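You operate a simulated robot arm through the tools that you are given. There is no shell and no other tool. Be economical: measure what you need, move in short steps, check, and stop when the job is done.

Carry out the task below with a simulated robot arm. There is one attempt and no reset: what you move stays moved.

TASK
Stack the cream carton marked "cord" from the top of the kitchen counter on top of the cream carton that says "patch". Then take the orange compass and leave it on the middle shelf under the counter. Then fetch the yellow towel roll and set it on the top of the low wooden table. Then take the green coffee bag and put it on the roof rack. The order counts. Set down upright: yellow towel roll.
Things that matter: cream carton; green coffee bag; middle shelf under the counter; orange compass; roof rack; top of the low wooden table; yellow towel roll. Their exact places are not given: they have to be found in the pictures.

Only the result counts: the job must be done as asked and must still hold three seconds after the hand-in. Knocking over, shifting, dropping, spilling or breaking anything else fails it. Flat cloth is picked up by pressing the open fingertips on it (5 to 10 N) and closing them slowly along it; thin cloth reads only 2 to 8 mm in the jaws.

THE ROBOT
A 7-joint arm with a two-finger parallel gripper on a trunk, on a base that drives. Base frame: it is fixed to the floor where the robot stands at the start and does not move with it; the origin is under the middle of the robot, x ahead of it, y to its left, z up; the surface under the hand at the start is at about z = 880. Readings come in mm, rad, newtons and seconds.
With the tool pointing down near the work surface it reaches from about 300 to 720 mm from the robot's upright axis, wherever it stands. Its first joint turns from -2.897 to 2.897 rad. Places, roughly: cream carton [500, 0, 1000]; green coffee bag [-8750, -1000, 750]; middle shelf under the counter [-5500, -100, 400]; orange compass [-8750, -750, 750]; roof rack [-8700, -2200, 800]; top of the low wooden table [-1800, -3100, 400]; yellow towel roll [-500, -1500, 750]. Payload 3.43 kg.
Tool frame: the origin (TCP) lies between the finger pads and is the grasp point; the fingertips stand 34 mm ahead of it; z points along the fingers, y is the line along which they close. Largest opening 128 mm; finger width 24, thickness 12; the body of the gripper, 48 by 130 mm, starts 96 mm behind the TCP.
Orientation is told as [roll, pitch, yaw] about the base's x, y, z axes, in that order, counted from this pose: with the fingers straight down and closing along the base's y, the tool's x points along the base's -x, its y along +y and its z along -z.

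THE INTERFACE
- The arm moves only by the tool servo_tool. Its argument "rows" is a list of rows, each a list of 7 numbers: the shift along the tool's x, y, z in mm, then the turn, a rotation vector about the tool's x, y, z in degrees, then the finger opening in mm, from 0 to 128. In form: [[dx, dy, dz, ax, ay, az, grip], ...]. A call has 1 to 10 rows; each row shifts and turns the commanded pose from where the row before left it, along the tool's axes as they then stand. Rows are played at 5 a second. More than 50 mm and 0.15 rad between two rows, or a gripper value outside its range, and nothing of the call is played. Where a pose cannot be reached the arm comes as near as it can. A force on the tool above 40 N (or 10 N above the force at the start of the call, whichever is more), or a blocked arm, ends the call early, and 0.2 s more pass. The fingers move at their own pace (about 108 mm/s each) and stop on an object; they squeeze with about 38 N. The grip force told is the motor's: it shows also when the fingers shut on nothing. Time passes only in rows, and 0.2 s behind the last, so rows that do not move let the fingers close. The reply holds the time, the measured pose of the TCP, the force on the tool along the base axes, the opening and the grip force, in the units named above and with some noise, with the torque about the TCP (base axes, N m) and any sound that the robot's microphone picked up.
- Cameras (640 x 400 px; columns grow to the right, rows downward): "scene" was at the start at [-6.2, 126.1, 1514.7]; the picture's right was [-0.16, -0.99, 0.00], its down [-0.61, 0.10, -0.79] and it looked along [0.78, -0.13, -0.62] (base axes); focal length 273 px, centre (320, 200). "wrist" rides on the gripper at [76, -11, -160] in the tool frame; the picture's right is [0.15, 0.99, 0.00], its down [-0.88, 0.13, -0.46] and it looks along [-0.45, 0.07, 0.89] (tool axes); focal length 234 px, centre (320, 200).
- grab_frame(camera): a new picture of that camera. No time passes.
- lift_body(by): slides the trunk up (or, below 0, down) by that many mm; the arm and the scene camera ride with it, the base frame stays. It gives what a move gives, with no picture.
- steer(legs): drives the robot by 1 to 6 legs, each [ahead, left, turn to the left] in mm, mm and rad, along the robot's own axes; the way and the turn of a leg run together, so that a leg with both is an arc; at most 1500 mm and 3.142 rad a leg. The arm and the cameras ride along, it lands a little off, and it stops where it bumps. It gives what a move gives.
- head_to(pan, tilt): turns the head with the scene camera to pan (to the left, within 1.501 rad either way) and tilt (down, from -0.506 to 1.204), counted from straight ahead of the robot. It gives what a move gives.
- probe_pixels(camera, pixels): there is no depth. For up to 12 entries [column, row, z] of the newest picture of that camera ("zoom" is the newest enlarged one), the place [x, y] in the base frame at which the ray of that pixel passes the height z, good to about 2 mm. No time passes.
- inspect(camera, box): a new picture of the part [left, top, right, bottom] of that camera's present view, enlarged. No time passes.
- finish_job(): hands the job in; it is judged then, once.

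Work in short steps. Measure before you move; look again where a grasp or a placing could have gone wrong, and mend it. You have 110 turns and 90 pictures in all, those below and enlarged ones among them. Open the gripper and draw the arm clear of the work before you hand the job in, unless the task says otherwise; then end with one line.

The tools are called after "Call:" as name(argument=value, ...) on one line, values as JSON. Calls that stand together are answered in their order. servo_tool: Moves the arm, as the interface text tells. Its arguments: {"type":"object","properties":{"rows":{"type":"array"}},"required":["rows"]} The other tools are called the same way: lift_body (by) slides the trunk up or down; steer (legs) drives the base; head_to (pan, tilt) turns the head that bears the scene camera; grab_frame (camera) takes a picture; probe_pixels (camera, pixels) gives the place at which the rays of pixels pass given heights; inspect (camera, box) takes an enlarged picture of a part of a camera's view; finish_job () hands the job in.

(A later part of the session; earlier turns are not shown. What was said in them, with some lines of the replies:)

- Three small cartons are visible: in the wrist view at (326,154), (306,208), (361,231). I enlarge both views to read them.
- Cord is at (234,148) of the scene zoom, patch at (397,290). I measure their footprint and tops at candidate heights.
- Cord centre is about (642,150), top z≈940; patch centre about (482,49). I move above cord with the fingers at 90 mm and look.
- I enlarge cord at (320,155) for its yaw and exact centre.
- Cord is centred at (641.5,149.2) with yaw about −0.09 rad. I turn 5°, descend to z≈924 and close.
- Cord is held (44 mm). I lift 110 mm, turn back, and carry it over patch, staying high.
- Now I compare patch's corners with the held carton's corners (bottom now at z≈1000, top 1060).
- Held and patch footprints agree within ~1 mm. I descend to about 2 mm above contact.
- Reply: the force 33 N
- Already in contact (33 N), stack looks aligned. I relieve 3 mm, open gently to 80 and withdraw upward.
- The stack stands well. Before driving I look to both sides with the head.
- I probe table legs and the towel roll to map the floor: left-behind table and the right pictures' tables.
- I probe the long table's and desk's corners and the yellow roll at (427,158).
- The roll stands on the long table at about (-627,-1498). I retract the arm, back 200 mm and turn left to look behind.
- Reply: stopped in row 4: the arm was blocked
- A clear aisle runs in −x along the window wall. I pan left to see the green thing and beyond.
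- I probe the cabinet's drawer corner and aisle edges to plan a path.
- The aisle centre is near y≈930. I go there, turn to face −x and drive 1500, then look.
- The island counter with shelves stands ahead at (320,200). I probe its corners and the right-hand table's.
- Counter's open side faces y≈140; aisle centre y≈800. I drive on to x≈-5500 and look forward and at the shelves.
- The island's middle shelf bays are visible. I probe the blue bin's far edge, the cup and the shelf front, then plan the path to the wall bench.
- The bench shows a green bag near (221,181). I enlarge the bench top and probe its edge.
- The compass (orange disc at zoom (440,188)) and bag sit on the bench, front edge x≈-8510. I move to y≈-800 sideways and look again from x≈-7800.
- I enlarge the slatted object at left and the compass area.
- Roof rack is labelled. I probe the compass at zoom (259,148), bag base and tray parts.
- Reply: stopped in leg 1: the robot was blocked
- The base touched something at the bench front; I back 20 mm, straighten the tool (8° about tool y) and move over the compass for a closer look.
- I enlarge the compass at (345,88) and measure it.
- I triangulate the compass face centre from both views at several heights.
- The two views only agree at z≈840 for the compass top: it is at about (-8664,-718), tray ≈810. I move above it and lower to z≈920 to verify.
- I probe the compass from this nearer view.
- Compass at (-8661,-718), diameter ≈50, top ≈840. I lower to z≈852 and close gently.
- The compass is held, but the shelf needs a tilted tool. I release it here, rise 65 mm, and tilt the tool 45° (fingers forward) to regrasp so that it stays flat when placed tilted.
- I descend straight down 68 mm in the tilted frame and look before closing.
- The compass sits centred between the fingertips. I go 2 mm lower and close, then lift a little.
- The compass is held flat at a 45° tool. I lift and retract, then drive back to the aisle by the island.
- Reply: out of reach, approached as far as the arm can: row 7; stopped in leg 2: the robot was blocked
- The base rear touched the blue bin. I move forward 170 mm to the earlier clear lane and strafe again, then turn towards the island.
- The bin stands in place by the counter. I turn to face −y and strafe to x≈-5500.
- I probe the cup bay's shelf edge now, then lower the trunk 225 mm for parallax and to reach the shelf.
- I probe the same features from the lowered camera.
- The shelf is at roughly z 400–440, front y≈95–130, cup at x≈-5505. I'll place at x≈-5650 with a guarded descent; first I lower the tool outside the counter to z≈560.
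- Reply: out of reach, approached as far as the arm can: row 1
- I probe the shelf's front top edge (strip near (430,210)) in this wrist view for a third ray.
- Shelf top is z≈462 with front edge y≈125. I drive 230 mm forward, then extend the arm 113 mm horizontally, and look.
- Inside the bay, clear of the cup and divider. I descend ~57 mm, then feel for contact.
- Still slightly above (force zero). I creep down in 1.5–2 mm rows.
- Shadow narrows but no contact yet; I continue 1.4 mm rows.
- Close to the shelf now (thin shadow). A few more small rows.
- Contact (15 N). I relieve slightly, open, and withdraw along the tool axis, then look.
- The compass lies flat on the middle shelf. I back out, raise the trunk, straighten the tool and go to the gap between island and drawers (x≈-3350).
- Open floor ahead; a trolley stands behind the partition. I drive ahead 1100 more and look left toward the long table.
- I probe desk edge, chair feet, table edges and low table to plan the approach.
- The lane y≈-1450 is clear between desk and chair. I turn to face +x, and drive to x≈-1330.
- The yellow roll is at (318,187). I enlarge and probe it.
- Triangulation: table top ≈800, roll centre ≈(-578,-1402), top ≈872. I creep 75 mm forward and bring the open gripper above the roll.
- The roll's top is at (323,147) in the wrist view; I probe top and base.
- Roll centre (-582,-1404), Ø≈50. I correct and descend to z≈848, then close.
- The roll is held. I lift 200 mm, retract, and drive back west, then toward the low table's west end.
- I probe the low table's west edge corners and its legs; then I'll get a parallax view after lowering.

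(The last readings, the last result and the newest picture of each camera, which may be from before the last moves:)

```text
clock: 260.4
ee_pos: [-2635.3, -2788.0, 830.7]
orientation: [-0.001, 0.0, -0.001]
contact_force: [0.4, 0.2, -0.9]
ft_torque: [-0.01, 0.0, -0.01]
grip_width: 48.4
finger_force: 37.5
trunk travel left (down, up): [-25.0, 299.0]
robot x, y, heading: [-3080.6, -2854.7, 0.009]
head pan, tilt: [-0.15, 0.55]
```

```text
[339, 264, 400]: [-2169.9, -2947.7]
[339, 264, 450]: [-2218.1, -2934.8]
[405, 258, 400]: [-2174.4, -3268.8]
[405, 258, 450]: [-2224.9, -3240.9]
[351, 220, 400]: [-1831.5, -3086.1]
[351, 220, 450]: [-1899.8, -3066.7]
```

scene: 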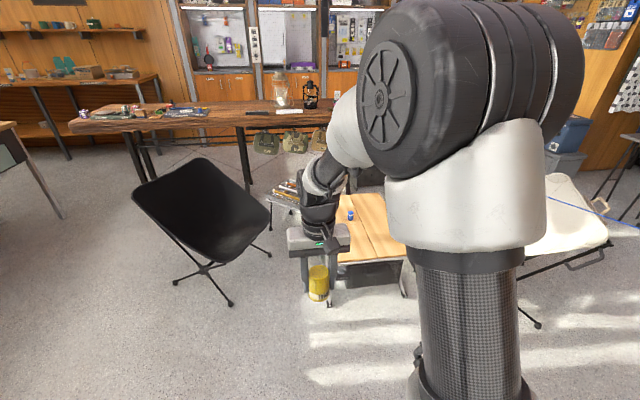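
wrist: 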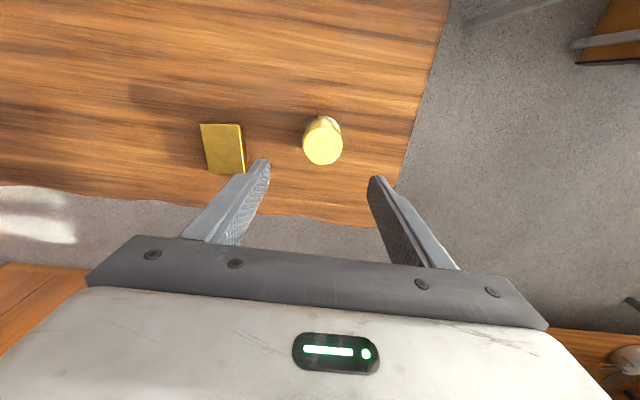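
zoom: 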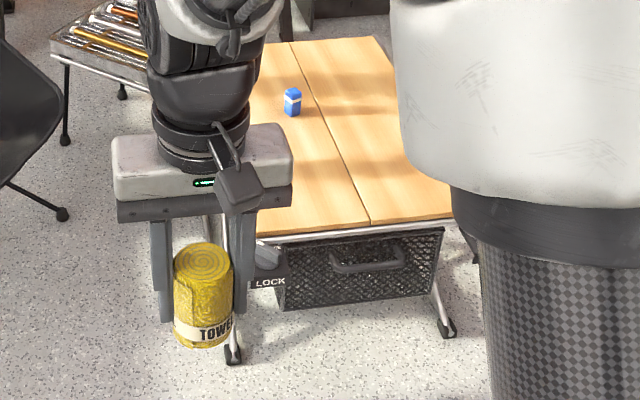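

Low table top ≈395, west edge x≈-2155. I position the robot so the roll hovers near (-2050,-3030) and check from the wrist.

Call:
steer(legs=[[480, -245, -0.009]])

Call:
lift_body(by=-25)

Call:
servo_tool(rows=[[-35, 0, 30, 0, 0, 0, 36], [-35, 0, 40, 0, 0, 0, 36], [-35, 0, 40, 0, 0, 0, 36], [0, 0, 45, 0, 0, 0, 36], [0, 0, 45, 0, 0, 0, 36], [0, 0, 0, 0, 0, 0, 36]])

Call:
grab_frame(camera="wrist")

Call:
grab_frame(camera="scene")

```text
clock: 263.5
ee_pos: [-2150.4, -3038.4, 830.9]
orientation: [-0.002, -0.001, -0.013]
contact_force: [0.7, 0.4, -2.2]
ft_torque: [-0.01, 0.01, 0.01]
grip_width: 48.0
finger_force: 37.6
trunk travel left (down, up): [-25.0, 299.0]
robot x, y, heading: [-2597.1, -3096.8, -0.0]
head pan, tilt: [-0.15, 0.55]
```

```text
clock: 264.2
ee_pos: [-2151.6, -3037.3, 805.8]
orientation: [-0.002, 0.0, -0.012]
contact_force: [0.5, -0.6, -1.6]
ft_torque: [0.02, 0.0, 0.04]
grip_width: 48.3
finger_force: 37.4
trunk travel left (down, up): [0.0, 324.0]
robot x, y, heading: [-2591.1, -3099.9, -0.007]
head pan, tilt: [-0.15, 0.55]
```

```text
refused: row 2 steps farther than a row can; nothing moved
```

```text
27 pictures are left
```

wrist: 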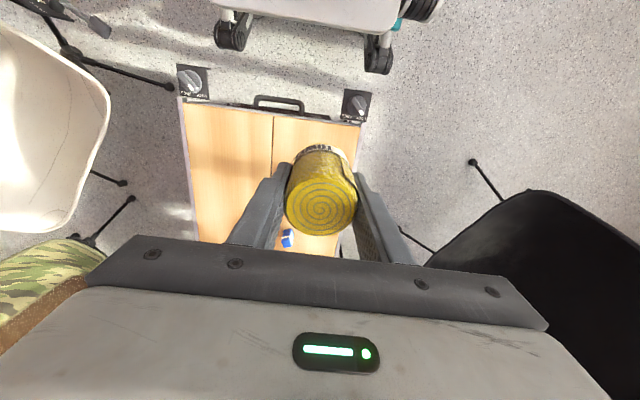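

```text
26 pictures are left
```

scene: 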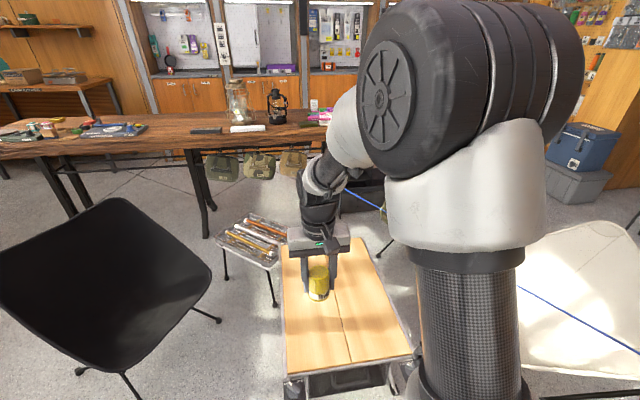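

The wrist view shows the west edge from (185,105) to (358,125). I probe its corners and the can (288,238) at z≈395.

Call:
probe_pixels(camera="wrist", pixels=[[184, 102, 395], [357, 125, 395], [357, 125, 440], [273, 115, 395], [288, 240, 395], [288, 240, 420]])

Call:
servo_tool(rows=[[-35, 0, 30, 0, 0, 0, 36], [-35, 0, 30, 0, 0, 0, 36], [-35, 0, 30, 0, 0, 0, 36], [0, 0, 40, 0, 0, 0, 36], [0, 0, 45, 0, 0, 0, 36], [0, 0, 45, 0, 0, 0, 36], [0, 0, 0, 0, 0, 0, 36]])

Call:
grab_frame(camera="wrist")

```text
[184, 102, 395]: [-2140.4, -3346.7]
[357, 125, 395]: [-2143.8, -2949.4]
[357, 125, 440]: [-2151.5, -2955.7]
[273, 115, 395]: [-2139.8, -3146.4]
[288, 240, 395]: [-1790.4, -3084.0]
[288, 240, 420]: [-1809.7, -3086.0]
```

```text
clock: 265.8
ee_pos: [-2044.9, -3038.9, 586.4]
orientation: [-0.002, -0.003, -0.012]
contact_force: [-0.4, -0.2, -1.0]
ft_torque: [0.0, -0.02, -0.04]
grip_width: 48.0
finger_force: 38.5
trunk travel left (down, up): [0.0, 324.0]
robot x, y, heading: [-2592.6, -3098.0, -0.007]
head pan, tilt: [-0.15, 0.55]
```

```text
25 pictures are left
```

wrist: 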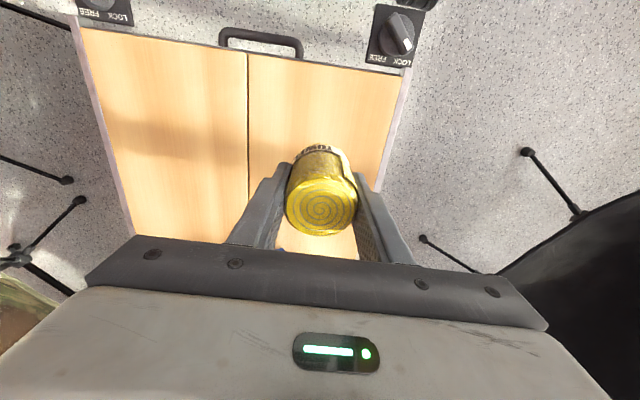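

Roll is over the board, ~95 mm inside the edges. I descend 125 mm, then feel.

Call:
servo_tool(rows=[[0, 0, 40, 0, 0, 0, 36], [0, 0, 40, 0, 0, 0, 36], [0, 0, 30, 0, 0, 0, 36], [0, 0, 12, 0, 0, 0, 36], [0, 0, 0, 0, 0, 0, 36]])

Call:
inspect(camera="wrist", box=[200, 60, 440, 250])

```text
clock: 267.0
ee_pos: [-2045.7, -3038.9, 463.1]
orientation: [0.001, -0.001, -0.012]
contact_force: [-0.5, -0.1, -1.5]
ft_torque: [0.0, -0.01, -0.05]
grip_width: 48.2
finger_force: 38.1
trunk travel left (down, up): [0.0, 324.0]
robot x, y, heading: [-2593.5, -3099.9, -0.007]
head pan, tilt: [-0.15, 0.55]
```

```text
2.11 times, centred on (320, 155) of wrist
```

zoom: 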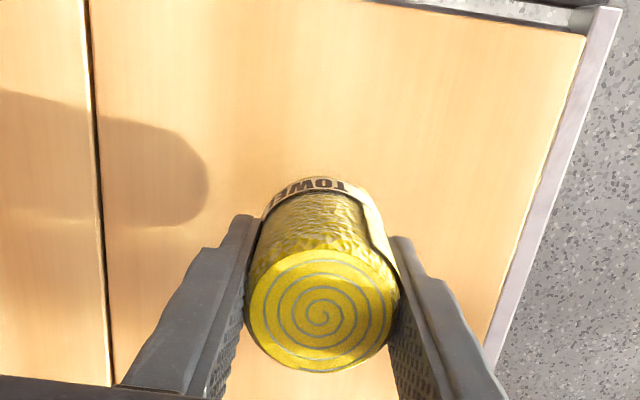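

No contact yet. I creep down in 2 mm rows.

Call:
servo_tool(rows=[[0, 0, 4, 0, 0, 0, 36], [0, 0, 3, 0, 0, 0, 36], [0, 0, 3, 0, 0, 0, 36], [0, 0, 0, 0, 0, 0, 36]])

Call:
servo_tool(rows=[[0, 0, 2, 0, 0, 0, 36], [0, 0, 2, 0, 0, 0, 36], [0, 0, 0, 0, 0, 0, 36]])

```text
clock: 268.0
ee_pos: [-2045.1, -3039.8, 453.8]
orientation: [-0.001, 0.0, -0.014]
contact_force: [0.0, -0.4, -1.8]
ft_torque: [0.06, -0.03, 0.01]
grip_width: 47.8
finger_force: 37.9
trunk travel left (down, up): [0.0, 324.0]
robot x, y, heading: [-2595.9, -3101.0, -0.003]
head pan, tilt: [-0.15, 0.55]
```

```text
clock: 268.8
ee_pos: [-2045.1, -3040.7, 449.7]
orientation: [-0.002, -0.001, -0.011]
contact_force: [-0.5, -0.2, -1.2]
ft_torque: [0.0, -0.04, 0.03]
grip_width: 48.3
finger_force: 37.9
trunk travel left (down, up): [0.0, 324.0]
robot x, y, heading: [-2595.9, -3097.3, -0.001]
head pan, tilt: [-0.15, 0.55]
```

Call:
servo_tool(rows=[[0, 0, 2, 0, 0, 0, 36], [0, 0, 2, 0, 0, 0, 36], [0, 0, 0, 0, 0, 0, 36]])

Call:
inspect(camera="wrist", box=[200, 60, 440, 250])

```text
clock: 269.6
ee_pos: [-2045.3, -3039.3, 446.8]
orientation: [-0.001, 0.0, -0.012]
contact_force: [-0.1, -1.1, -1.0]
ft_torque: [0.0, 0.0, 0.03]
grip_width: 48.3
finger_force: 37.7
trunk travel left (down, up): [0.0, 324.0]
robot x, y, heading: [-2593.9, -3098.8, -0.005]
head pan, tilt: [-0.15, 0.55]
```

```text
2.11 times, centred on (320, 155) of wrist
```

zoom: 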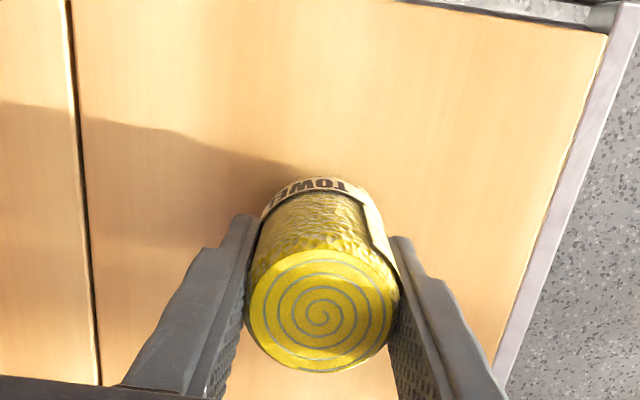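

The shadow is nearly joined with the base; a few more 1.5 mm rows.

Call:
servo_tool(rows=[[0, 0, 1.5, 0, 0, 0, 36], [0, 0, 1.5, 0, 0, 0, 36], [0, 0, 0, 0, 0, 0, 36]])

Call:
servo_tool(rows=[[0, 0, 1.5, 0, 0, 0, 36], [0, 0, 0, 0, 0, 0, 36]])

```text
clock: 270.4
ee_pos: [-2044.8, -3040.0, 442.9]
orientation: [-0.001, -0.002, -0.012]
contact_force: [-0.5, -0.5, -1.6]
ft_torque: [0.01, -0.01, -0.05]
grip_width: 48.0
finger_force: 37.7
trunk travel left (down, up): [0.0, 324.0]
robot x, y, heading: [-2592.6, -3097.7, -0.008]
head pan, tilt: [-0.15, 0.55]
```

```text
clock: 271.0
ee_pos: [-2045.9, -3040.8, 441.4]
orientation: [-0.002, 0.001, -0.012]
contact_force: [-0.3, 0.0, -2.0]
ft_torque: [0.02, 0.02, 0.04]
grip_width: 47.9
finger_force: 37.7
trunk travel left (down, up): [0.0, 324.0]
robot x, y, heading: [-2593.8, -3097.1, -0.007]
head pan, tilt: [-0.15, 0.55]
```

Call:
servo_tool(rows=[[0, 0, 1.5, 0, 0, 0, 36], [0, 0, 1.5, 0, 0, 0, 36], [0, 0, 0, 0, 0, 0, 36]])

Call:
inspect(camera="wrist", box=[200, 60, 440, 250])

```text
clock: 271.8
ee_pos: [-2045.6, -3039.6, 440.5]
orientation: [-0.002, -0.001, -0.013]
contact_force: [-6.7, -0.7, 20.5]
ft_torque: [0.17, 0.36, 0.07]
grip_width: 47.9
finger_force: 37.8
trunk travel left (down, up): [0.0, 324.0]
robot x, y, heading: [-2592.8, -3097.3, -0.006]
head pan, tilt: [-0.15, 0.55]
```

```text
2.11 times, centred on (320, 155) of wrist
```

zoom: 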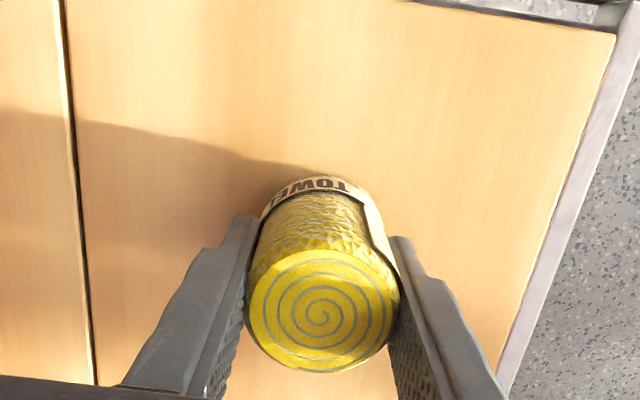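

Contact (20 N). I relieve 1.5 mm, open, and rise clear.

Call:
servo_tool(rows=[[0, 0, -1.5, 0, 0, 0, 36], [0, 0, 0, 0, 0, 0, 52], [0, 0, 0, 0, 0, 0, 72], [0, 0, 0, 0, 0, 0, 80], [0, 0, -20, 0, 0, 0, 80], [0, 0, -40, 0, 0, 0, 80], [0, 0, -50, 0, 0, 0, 80], [0, 0, -50, 0, 0, 0, 80], [20, 0, -45, 0, 0, 0, 80], [20, 0, -45, 0, 0, 0, 80]])

Call:
grab_frame(camera="wrist")

```text
clock: 274.0
ee_pos: [-2085.0, -3037.3, 689.5]
orientation: [-0.002, 0.0, -0.015]
contact_force: [0.4, 0.0, -0.1]
ft_torque: [-0.01, -0.01, -0.04]
grip_width: 80.0
finger_force: 0.0
trunk travel left (down, up): [0.0, 324.0]
robot x, y, heading: [-2597.4, -3095.8, -0.009]
head pan, tilt: [-0.15, 0.55]
```

```text
21 pictures are left
```

wrist: 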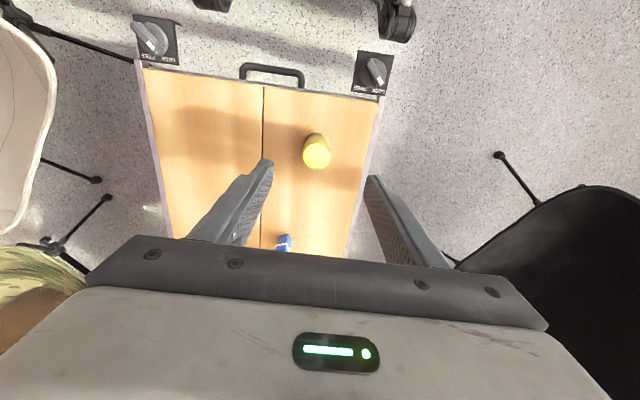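

The roll stands upright on the low table. I raise the trunk and arm, then drive the known route back toward the bench.

Call:
lift_body(by=225)

Call:
servo_tool(rows=[[20, 0, -45, 0, 0, 0, 80], [20, 0, -45, 0, 0, 0, 80], [20, 0, -40, 0, 0, 0, 80], [20, 0, -40, 0, 0, 0, 80]])

Call:
steer(legs=[[-740, 0, 0.009], [0, 1320, 0], [0, 1320, 0]])

```text
clock: 276.4
ee_pos: [-2085.5, -3038.5, 914.6]
orientation: [-0.002, 0.0, -0.013]
contact_force: [0.0, -0.5, -1.5]
ft_torque: [0.01, 0.0, 0.0]
grip_width: 80.0
finger_force: 0.0
trunk travel left (down, up): [-225.0, 99.0]
robot x, y, heading: [-2592.4, -3098.3, -0.004]
head pan, tilt: [-0.15, 0.55]
```

```text
clock: 277.4
ee_pos: [-2166.8, -3038.0, 1084.6]
orientation: [-0.003, 0.001, -0.015]
contact_force: [-0.4, 0.5, -0.2]
ft_torque: [-0.02, 0.0, 0.03]
grip_width: 80.1
finger_force: 0.1
trunk travel left (down, up): [-225.0, 99.0]
robot x, y, heading: [-2593.6, -3100.3, -0.004]
head pan, tilt: [-0.15, 0.55]
```

```text
clock: 306.4
ee_pos: [-2917.8, -394.5, 1083.8]
orientation: [-0.001, 0.001, -0.002]
contact_force: [0.4, -0.1, 0.6]
ft_torque: [0.03, 0.0, 0.03]
grip_width: 79.9
finger_force: 0.0
trunk travel left (down, up): [-225.0, 99.0]
robot x, y, heading: [-3344.6, -461.9, 0.01]
head pan, tilt: [-0.15, 0.55]
```

Call:
steer(legs=[[0, 1320, 0], [0, 0, 3.131], [1415, 0, 0], [1415, 0, 0], [1415, 0, 0]])

```text
clock: 346.8
ee_pos: [-8045.9, 887.8, 1084.4]
orientation: [-0.003, 0.0, 3.121]
contact_force: [0.0, -1.0, -0.3]
ft_torque: [0.05, -0.03, -0.06]
grip_width: 80.1
finger_force: 0.1
trunk travel left (down, up): [-225.0, 99.0]
robot x, y, heading: [-7618.4, 942.6, 3.125]
head pan, tilt: [-0.15, 0.55]
```

I strafe to y≈-950 and approach the bench, then measure the bag.

Call:
steer(legs=[[0, 950, 0.016], [0, 945, 0], [400, 0, 0]])

Call:
head_to(pan=0.45, tilt=0.75)

Call:
grab_frame(camera="scene")

```text
clock: 367.4
ee_pos: [-8435.8, -1017.5, 1084.6]
orientation: [-0.001, 0.001, 3.14]
contact_force: [0.4, 0.1, -0.1]
ft_torque: [-0.01, -0.01, 0.0]
grip_width: 80.0
finger_force: 0.0
trunk travel left (down, up): [-225.0, 99.0]
robot x, y, heading: [-8006.7, -951.4, -3.134]
head pan, tilt: [-0.15, 0.55]
```

```text
clock: 368.4
ee_pos: [-8434.9, -1018.0, 1084.9]
orientation: [-0.002, 0.0, 3.14]
contact_force: [-0.4, -0.2, -0.5]
ft_torque: [0.01, 0.0, -0.02]
grip_width: 80.0
finger_force: 0.1
trunk travel left (down, up): [-225.0, 99.0]
robot x, y, heading: [-8011.6, -950.9, -3.133]
head pan, tilt: [0.45, 0.75]
```

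```text
20 pictures are left
```

scene: 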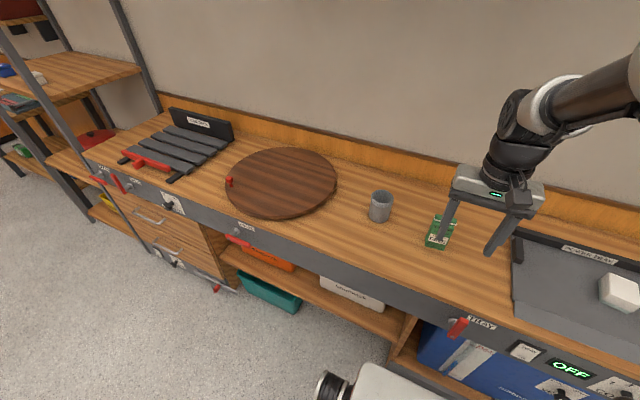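

I move above the estimated bag position (-8640,-1030) and take a wrist picture.

Call:
servo_tool(rows=[[-40, 2, 10, 0, 0, 0, 90], [-40, 2, 10, 0, 0, 0, 90], [-40, 2, 10, 0, 0, 0, 90], [-40, 2, 10, 0, 0, 0, 90], [-40, 2, 10, 0, 0, 0, 90], [0, 0, 0, 0, 0, 0, 90]])

Call:
grab_frame(camera="wrist")

Call:
probe_pixels(camera="scene", pixels=[[436, 248, 800], [426, 243, 800], [449, 248, 800], [442, 216, 870], [442, 216, 890], [120, 160, 820], [178, 182, 820], [230, 145, 820], [165, 118, 820]])

```text
clock: 369.8
ee_pos: [-8637.6, -1026.2, 1033.6]
orientation: [-0.002, 0.002, 3.14]
contact_force: [0.2, 0.7, 0.0]
ft_torque: [0.0, -0.02, 0.04]
grip_width: 89.9
finger_force: 0.0
trunk travel left (down, up): [-225.0, 99.0]
robot x, y, heading: [-8008.2, -952.7, -3.136]
head pan, tilt: [0.45, 0.75]
```

```text
19 pictures are left
```

wrist: 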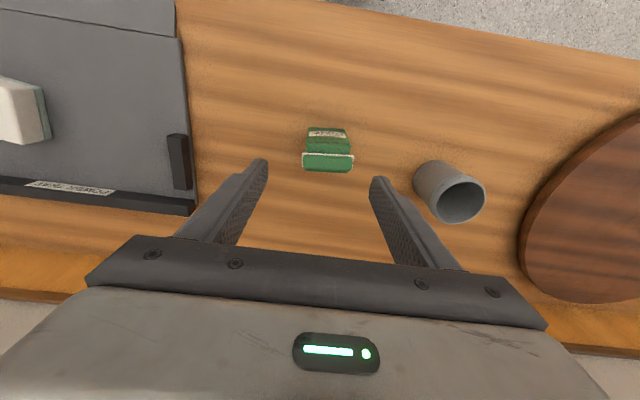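

```text
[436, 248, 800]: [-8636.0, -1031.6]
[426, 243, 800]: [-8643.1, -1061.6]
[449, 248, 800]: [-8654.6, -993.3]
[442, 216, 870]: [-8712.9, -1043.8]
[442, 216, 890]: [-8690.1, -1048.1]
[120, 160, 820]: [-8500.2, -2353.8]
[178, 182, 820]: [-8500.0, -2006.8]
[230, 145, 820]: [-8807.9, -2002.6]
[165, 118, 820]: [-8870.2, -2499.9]
```

I enlarge the bag at (328,150) and probe.

Call:
inspect(camera="wrist", box=[280, 110, 380, 190])

Call:
probe_pixels(camera="wrist", pixels=[[303, 162, 890], [354, 164, 890], [328, 153, 890], [328, 172, 890], [310, 129, 802], [346, 131, 802], [303, 162, 870], [354, 164, 870], [328, 172, 870], [415, 175, 850]])

```text
5.00 times, centred on (330, 150) of wrist
```

zoom: 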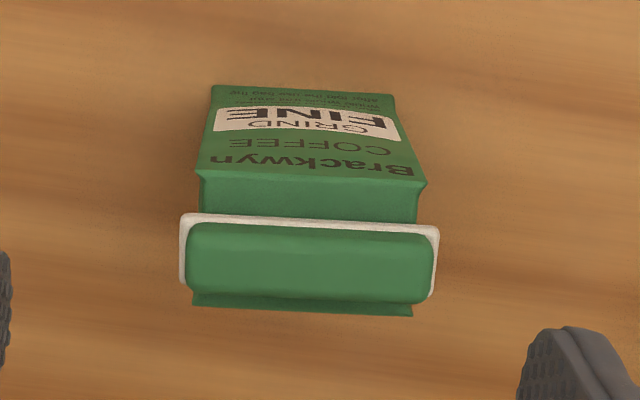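

```text
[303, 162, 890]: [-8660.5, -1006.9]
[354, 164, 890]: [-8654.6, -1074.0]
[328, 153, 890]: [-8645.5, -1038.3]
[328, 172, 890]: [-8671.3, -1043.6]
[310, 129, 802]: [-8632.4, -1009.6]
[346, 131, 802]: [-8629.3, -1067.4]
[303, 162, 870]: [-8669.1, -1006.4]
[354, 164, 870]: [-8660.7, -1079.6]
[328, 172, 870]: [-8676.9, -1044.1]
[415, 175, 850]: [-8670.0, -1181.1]
```

Bag: base width ≈58 (y −1009…−1067), centre ≈(-8651,-1040), top ≈905, yaw ≈+0.06. I align, descend and close.

Call:
servo_tool(rows=[[-13, 14, 10, 0, 0, -3.4, 98], [0, 0, 40, 0, 0, 0, 98], [0, 0, 40, 0, 0, 0, 98], [0, 0, 0, 0, 0, 0, 98]])

Call:
grab_frame(camera="wrist")

```text
clock: 370.8
ee_pos: [-8651.3, -1040.8, 944.7]
orientation: [-0.001, -0.001, -3.084]
contact_force: [0.4, -0.3, -0.2]
ft_torque: [0.0, -0.02, 0.02]
grip_width: 97.8
finger_force: 0.1
trunk travel left (down, up): [-225.0, 99.0]
robot x, y, heading: [-8006.7, -951.8, -3.134]
head pan, tilt: [0.45, 0.75]
```

```text
17 pictures are left
```

wrist: 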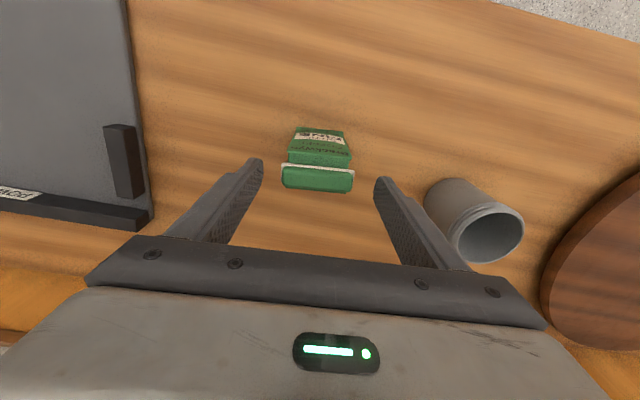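

Bag is centred between the fingers. Down 90 mm and close.

Call:
servo_tool(rows=[[0, 0, 40, 0, 0, 0, 98], [0, 0, 35, 0, 0, 0, 98], [0, 0, 15, 0, 0, 0, 98], [0, 0, 0, 0, 0, 0, 80], [0, 0, 0, 0, 0, 0, 62], [0, 0, 0, 0, 0, 0, 46], [0, 0, 0, 0, 0, 0, 46], [0, 0, -15, 0, 0, 0, 46], [0, 0, 0, 0, 0, 0, 46]])

Call:
grab_frame(camera="scene")

```text
clock: 372.8
ee_pos: [-8649.2, -1042.4, 870.3]
orientation: [-0.001, 0.0, -3.084]
contact_force: [-0.2, 0.2, -1.9]
ft_torque: [0.02, -0.02, -0.02]
grip_width: 59.9
finger_force: 37.6
trunk travel left (down, up): [-225.0, 99.0]
robot x, y, heading: [-8004.4, -950.4, -3.134]
head pan, tilt: [0.45, 0.75]
```

```text
16 pictures are left
```

scene: 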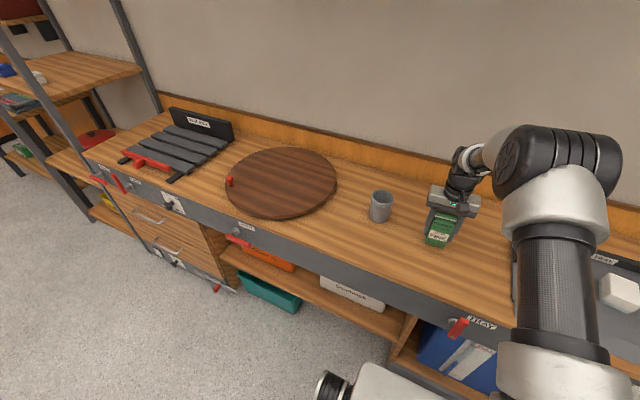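

Held (60 mm). I probe the metal shelf's post feet and rack edges before moving there.

Call:
probe_pixels(camera="scene", pixels=[[93, 223, 0], [64, 230, 0], [268, 308, 0], [215, 290, 0], [126, 190, 800], [120, 160, 820], [125, 148, 830], [228, 153, 830], [190, 175, 830]])

Call:
servo_tool(rows=[[0, 0, -45, 0, 0, 0, 46], [0, 0, -45, 0, 0, 0, 46], [0, 0, -45, 0, 0, 0, 46], [0, 0, -45, 0, 0, 0, 46], [30, 0, -20, 0, 0, 3.4, 46], [40, 0, 0, 0, 0, 0, 46], [40, 0, 0, 0, 0, 0, 46], [40, 0, 0, 0, 0, 0, 46]])

```text
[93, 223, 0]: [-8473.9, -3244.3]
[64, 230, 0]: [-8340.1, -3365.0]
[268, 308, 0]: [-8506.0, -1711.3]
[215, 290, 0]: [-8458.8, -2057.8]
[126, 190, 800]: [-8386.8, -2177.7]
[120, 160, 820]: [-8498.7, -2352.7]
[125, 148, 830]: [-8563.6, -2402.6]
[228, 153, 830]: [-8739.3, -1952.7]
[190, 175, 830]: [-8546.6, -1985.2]
```

```text
clock: 374.6
ee_pos: [-8498.7, -1041.1, 1069.5]
orientation: [0.0, 0.0, 3.14]
contact_force: [-0.4, -0.3, -2.5]
ft_torque: [-0.02, -0.03, 0.01]
grip_width: 59.9
finger_force: 38.5
trunk travel left (down, up): [-225.0, 99.0]
robot x, y, heading: [-8008.9, -952.3, -3.136]
head pan, tilt: [0.45, 0.75]
```

I back 60 mm, strafe left 1150 mm and look at the rack.

Call:
steer(legs=[[-70, 0, 0.0], [0, 1150, 0]])

Call:
head_to(pan=0.2, tilt=0.75)

Call:
grab_frame(camera="scene")

```text
clock: 386.5
ee_pos: [-8431.1, -2185.1, 1069.3]
orientation: [-0.002, -0.002, 3.125]
contact_force: [0.7, -0.2, -2.4]
ft_torque: [0.03, -0.01, 0.01]
grip_width: 60.1
finger_force: 38.5
trunk travel left (down, up): [-225.0, 99.0]
robot x, y, heading: [-7940.9, -2102.0, 3.137]
head pan, tilt: [0.45, 0.75]
```

```text
clock: 387.3
ee_pos: [-8431.0, -2184.4, 1069.0]
orientation: [-0.002, 0.001, 3.125]
contact_force: [-0.6, 0.1, -2.0]
ft_torque: [0.06, -0.04, 0.03]
grip_width: 59.9
finger_force: 38.0
trunk travel left (down, up): [-225.0, 99.0]
robot x, y, heading: [-7938.5, -2102.3, 3.132]
head pan, tilt: [0.201, 0.75]
```

```text
15 pictures are left
```

scene: 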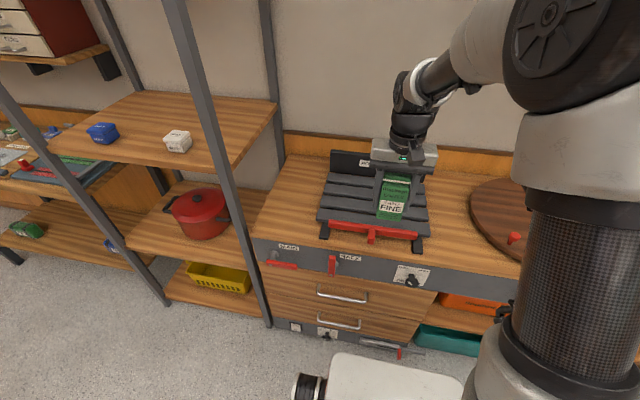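

I enlarge the rack.

Call:
inspect(camera="scene", box=[300, 130, 450, 260])

Call:
grab_frame(camera="wrist")

```text
3.08 times, centred on (375, 195) of scene
```

zoom: 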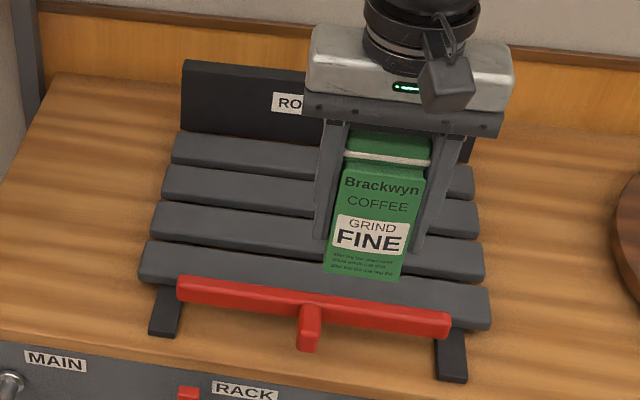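

```text
13 pictures are left
```

wrist: 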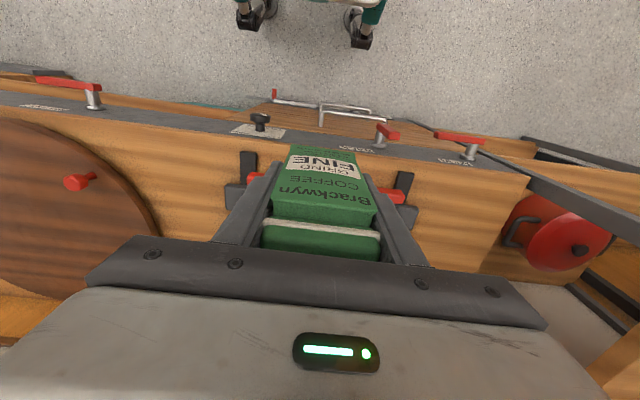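

I probe the slat corners at z≈835, with alternatives for height.

Call:
probe_pixels(camera="zoom", pixels=[[148, 240, 835], [490, 290, 835], [158, 202, 835], [484, 243, 835], [165, 166, 835], [478, 205, 835], [178, 132, 835], [472, 168, 835], [165, 335, 800], [450, 380, 800], [183, 62, 900], [315, 312, 840]])

```text
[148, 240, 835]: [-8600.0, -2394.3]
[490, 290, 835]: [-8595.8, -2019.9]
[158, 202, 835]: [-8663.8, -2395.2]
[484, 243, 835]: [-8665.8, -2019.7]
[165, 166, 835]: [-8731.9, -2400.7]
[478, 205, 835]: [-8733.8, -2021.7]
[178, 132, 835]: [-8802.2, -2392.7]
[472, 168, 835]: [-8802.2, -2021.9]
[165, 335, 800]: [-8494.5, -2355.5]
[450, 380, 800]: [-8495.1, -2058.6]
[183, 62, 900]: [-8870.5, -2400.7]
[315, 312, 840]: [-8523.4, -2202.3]
```

Slats run y −2395…−2020 with 68 mm pitch; I aim the third slat's centre (≈-8704,-2208). I drive 100 mm in and extend the arm over it.

Call:
steer(legs=[[100, 0, 0]])

Call:
servo_tool(rows=[[-43, 5, 10, 0, 0, 0, 46], [-43, 5, 15, 0, 0, 0, 46], [-43, 5, 15, 0, 0, 0, 46], [-43, 5, 15, 0, 0, 0, 46], [0, 0, 30, 0, 0, 0, 46], [0, 0, 0, 0, 0, 0, 46]])

Call:
grab_frame(camera="scene")

Call:
grab_frame(camera="wrist")

```text
clock: 388.5
ee_pos: [-8530.6, -2184.0, 1069.4]
orientation: [-0.002, -0.001, 3.126]
contact_force: [0.1, -0.1, -1.9]
ft_torque: [0.0, -0.01, 0.05]
grip_width: 60.0
finger_force: 37.5
trunk travel left (down, up): [-225.0, 99.0]
robot x, y, heading: [-8040.6, -2100.9, 3.133]
head pan, tilt: [0.201, 0.75]
```

```text
clock: 389.9
ee_pos: [-8701.7, -2200.9, 983.4]
orientation: [-0.002, 0.0, 3.124]
contact_force: [0.3, 0.5, -1.5]
ft_torque: [-0.01, 0.01, -0.01]
grip_width: 59.9
finger_force: 38.4
trunk travel left (down, up): [-225.0, 99.0]
robot x, y, heading: [-8037.5, -2102.6, 3.139]
head pan, tilt: [0.201, 0.75]
```

```text
12 pictures are left
```

scene: 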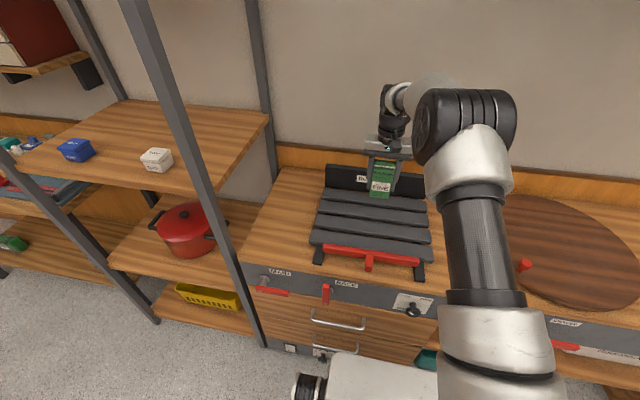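

```text
11 pictures are left
```

wrist: 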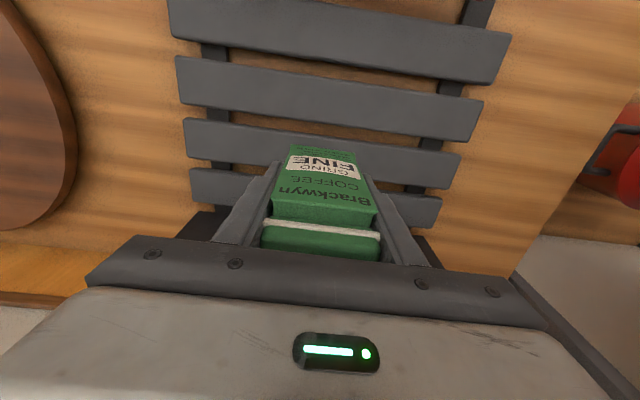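

I probe slat edges in the wrist view to fix the height and slat 3's extents.

Call:
probe_pixels(camera="wrist", pixels=[[188, 160, 820], [188, 160, 835], [188, 160, 850], [186, 119, 820], [186, 119, 835], [186, 119, 850], [180, 107, 835], [455, 187, 835], [460, 154, 835], [191, 206, 835], [191, 169, 835]])

Call:
inspect(camera="wrist", box=[160, 80, 480, 230])

```text
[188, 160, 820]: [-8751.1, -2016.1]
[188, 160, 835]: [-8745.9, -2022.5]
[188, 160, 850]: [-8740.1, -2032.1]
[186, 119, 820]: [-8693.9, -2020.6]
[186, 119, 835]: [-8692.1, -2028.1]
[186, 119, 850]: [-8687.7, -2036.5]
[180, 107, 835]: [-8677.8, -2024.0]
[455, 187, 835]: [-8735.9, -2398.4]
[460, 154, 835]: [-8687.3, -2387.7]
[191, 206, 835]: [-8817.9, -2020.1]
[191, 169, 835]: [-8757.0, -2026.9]
```

```text
2.00 times, centred on (320, 155) of wrist
```

zoom: 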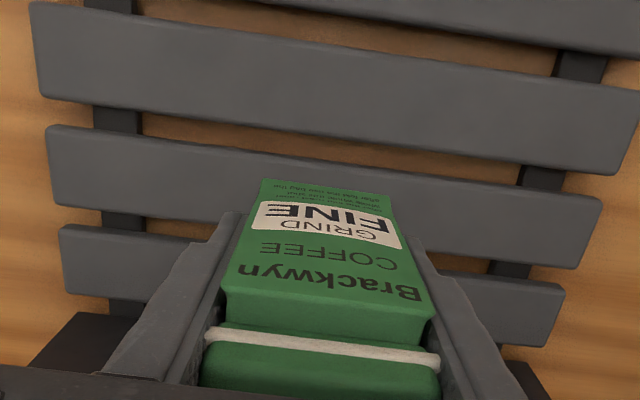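

Slat 3 spans x −8692…−8744, top z≈822. I move 16 mm forward, descend 88 mm, then creep.

Call:
servo_tool(rows=[[-16, 0, 0, 0, 0, 0, 46], [0, 0, 35, 0, 0, 0, 46], [0, 0, 35, 0, 0, 0, 46], [0, 0, 18, 0, 0, 0, 46], [0, 0, 0, 0, 0, 0, 46]])

Call:
servo_tool(rows=[[0, 0, 3, 0, 0, 0, 46], [0, 0, 2, 0, 0, 0, 46], [0, 0, 2, 0, 0, 0, 46], [0, 0, 0, 0, 0, 0, 46]])

Call:
inspect(camera="wrist", box=[160, 80, 480, 230])

```text
clock: 391.1
ee_pos: [-8718.2, -2200.4, 895.1]
orientation: [-0.002, 0.0, 3.126]
contact_force: [0.9, 0.1, -2.3]
ft_torque: [-0.01, -0.02, -0.01]
grip_width: 59.8
finger_force: 38.1
trunk travel left (down, up): [-225.0, 99.0]
robot x, y, heading: [-8037.9, -2102.1, 3.136]
head pan, tilt: [0.201, 0.75]
```

```text
clock: 392.1
ee_pos: [-8719.6, -2200.0, 889.0]
orientation: [-0.001, -0.002, 3.125]
contact_force: [0.0, 0.5, -2.0]
ft_torque: [0.03, 0.01, 0.01]
grip_width: 60.0
finger_force: 38.2
trunk travel left (down, up): [-225.0, 99.0]
robot x, y, heading: [-8036.2, -2105.5, 3.135]
head pan, tilt: [0.201, 0.75]
```

```text
2.00 times, centred on (320, 155) of wrist
```

zoom: 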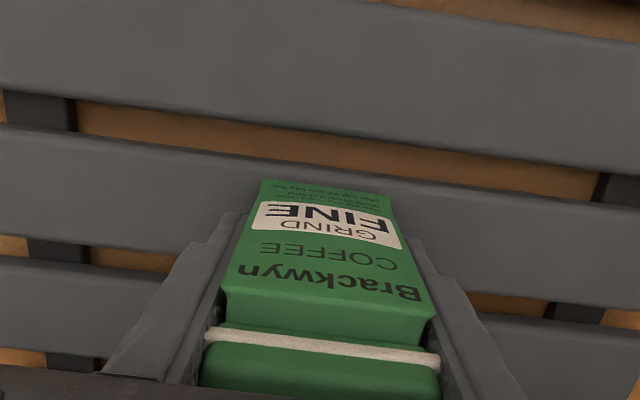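

The bag's front bottom lies just inside slat 3's front edge. I keep creeping.

Call:
servo_tool(rows=[[0, 0, 2, 0, 0, 0, 46], [0, 0, 2, 0, 0, 0, 46], [0, 0, 2, 0, 0, 0, 46], [0, 0, 0, 0, 0, 0, 46]])

Call:
servo_tool(rows=[[0, 0, 1.5, 0, 0, 0, 46], [0, 0, 1.5, 0, 0, 0, 46], [0, 0, 0, 0, 0, 0, 46]])

```text
clock: 393.1
ee_pos: [-8719.3, -2200.2, 883.7]
orientation: [-0.002, -0.001, 3.126]
contact_force: [1.0, 0.3, 1.2]
ft_torque: [-0.08, 0.03, 0.03]
grip_width: 59.8
finger_force: 38.1
trunk travel left (down, up): [-225.0, 99.0]
robot x, y, heading: [-8037.1, -2100.8, 3.136]
head pan, tilt: [0.201, 0.75]
```

```text
clock: 393.9
ee_pos: [-8718.9, -2201.8, 883.9]
orientation: [0.0, -0.002, 3.127]
contact_force: [4.6, 0.9, 22.2]
ft_torque: [-0.35, -0.79, 0.03]
grip_width: 59.9
finger_force: 37.9
trunk travel left (down, up): [-225.0, 99.0]
robot x, y, heading: [-8039.7, -2101.9, 3.138]
head pan, tilt: [0.201, 0.75]
```

Contact at 22 N, touching towards the front. I look closely before releasing.

Call:
inspect(camera="wrist", box=[220, 100, 420, 230])

Call:
inspect(camera="scene", box=[320, 150, 440, 260])

```text
3.08 times, centred on (320, 165) of wrist
```

zoom: 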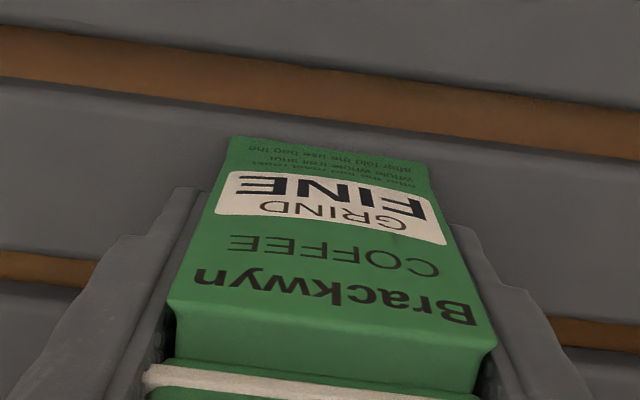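

```text
3.64 times, centred on (380, 205) of scene
```

zoom: 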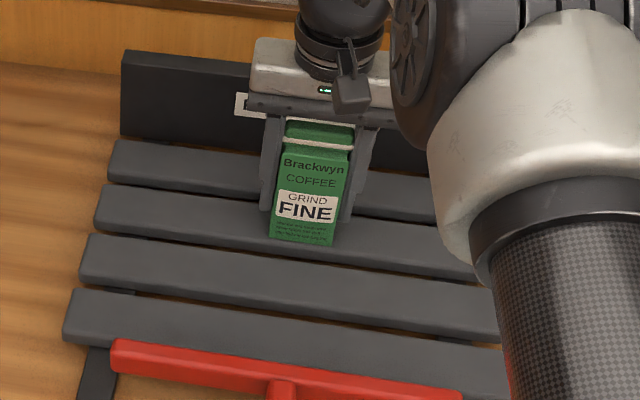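

It stands on slat 3. I relieve ~2.5 mm, open, let it settle and rise.

Call:
servo_tool(rows=[[0, 0, -2.5, 0, 0, 0, 46], [0, 0, 0, 0, 0, 0, 64], [0, 0, 0, 0, 0, 0, 80], [0, 0, 0, 0, 0, 0, 96], [0, 0, 0, 0, 0, 0, 96], [0, 0, -30, 0, 0, 0, 96], [0, 0, -40, 0, 0, 0, 96], [0, 0, -45, 0, 0, 0, 96], [0, 0, -45, 0, 0, 0, 96]])

Call:
grab_frame(camera="wrist")

Call:
inspect(camera="scene", box=[320, 150, 440, 260])

```text
clock: 395.9
ee_pos: [-8716.9, -2199.0, 1043.0]
orientation: [-0.001, 0.0, 3.126]
contact_force: [0.2, -0.7, -0.8]
ft_torque: [0.01, 0.0, 0.01]
grip_width: 96.0
finger_force: 0.1
trunk travel left (down, up): [-225.0, 99.0]
robot x, y, heading: [-8037.1, -2106.1, 3.136]
head pan, tilt: [0.201, 0.75]
```

```text
6 pictures are left
```

wrist: 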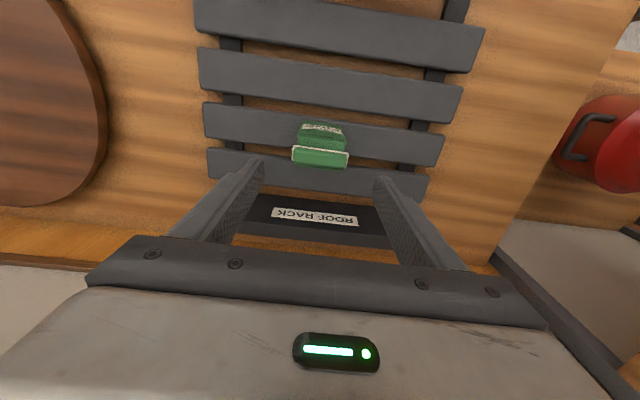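

```text
3.64 times, centred on (380, 205) of scene
```

zoom: 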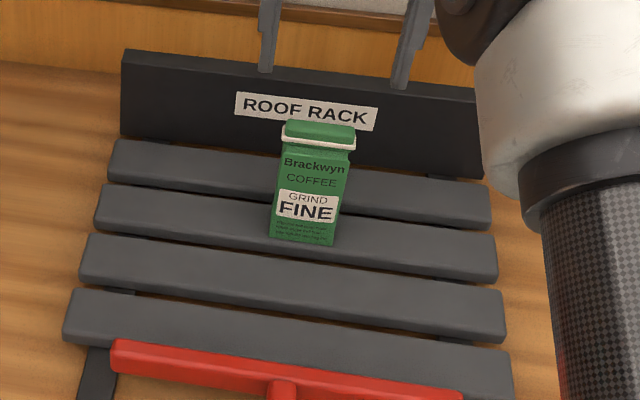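

The bag stands on the rack. I draw the arm back and away, back off, and hand in.

Call:
servo_tool(rows=[[20, 0, -30, 0, 0, 0, 96], [40, 0, -10, 0, 0, 0, 96], [40, 0, 0, 0, 0, 0, 96], [40, 0, 0, 0, 0, 0, 96], [40, 0, 0, 0, 0, 0, 96], [0, 0, 0, 0, 0, 0, 96]])

Call:
steer(legs=[[-200, 0, 0]])

Call:
inspect(camera="scene", box=[260, 100, 500, 250])

```text
clock: 397.3
ee_pos: [-8538.3, -2204.1, 1083.7]
orientation: [-0.001, -0.001, 3.128]
contact_force: [0.1, 0.3, -0.3]
ft_torque: [-0.01, 0.04, -0.01]
grip_width: 96.0
finger_force: 0.0
trunk travel left (down, up): [-225.0, 99.0]
robot x, y, heading: [-8039.2, -2102.7, 3.138]
head pan, tilt: [0.201, 0.75]
```

```text
clock: 398.9
ee_pos: [-8338.1, -2206.4, 1083.5]
orientation: [-0.002, 0.0, 3.128]
contact_force: [-0.8, -0.9, 0.0]
ft_torque: [-0.01, 0.0, -0.04]
grip_width: 95.7
finger_force: 0.0
trunk travel left (down, up): [-225.0, 99.0]
robot x, y, heading: [-7839.2, -2103.1, 3.135]
head pan, tilt: [0.201, 0.75]
```

```text
2.67 times, centred on (380, 175) of scene
```

zoom: 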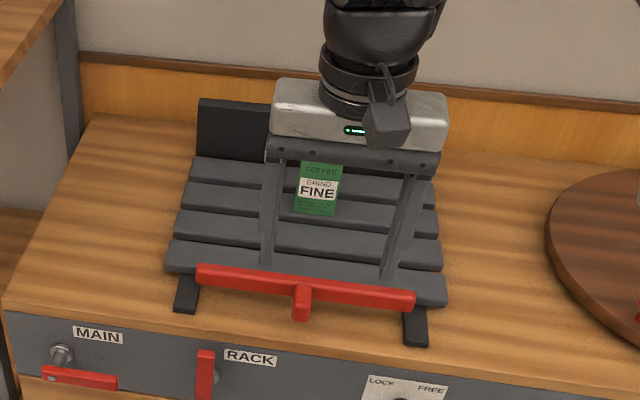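

All four placements are done and the arm is clear; I hand in.

Call:
finish_job()

```text
The job is handed in.
```

I made all four placements in the order asked and handed the job in: "cord" on "patch", the compass flat on the middle shelf, the towel roll upright on the low table, and the coffee bag on the roof rack. Along the way the base stopped on contact twice, once against the bench front and once against what was probably the blue returns bin. In later pictures neither looked moved, but I didn't measure them.
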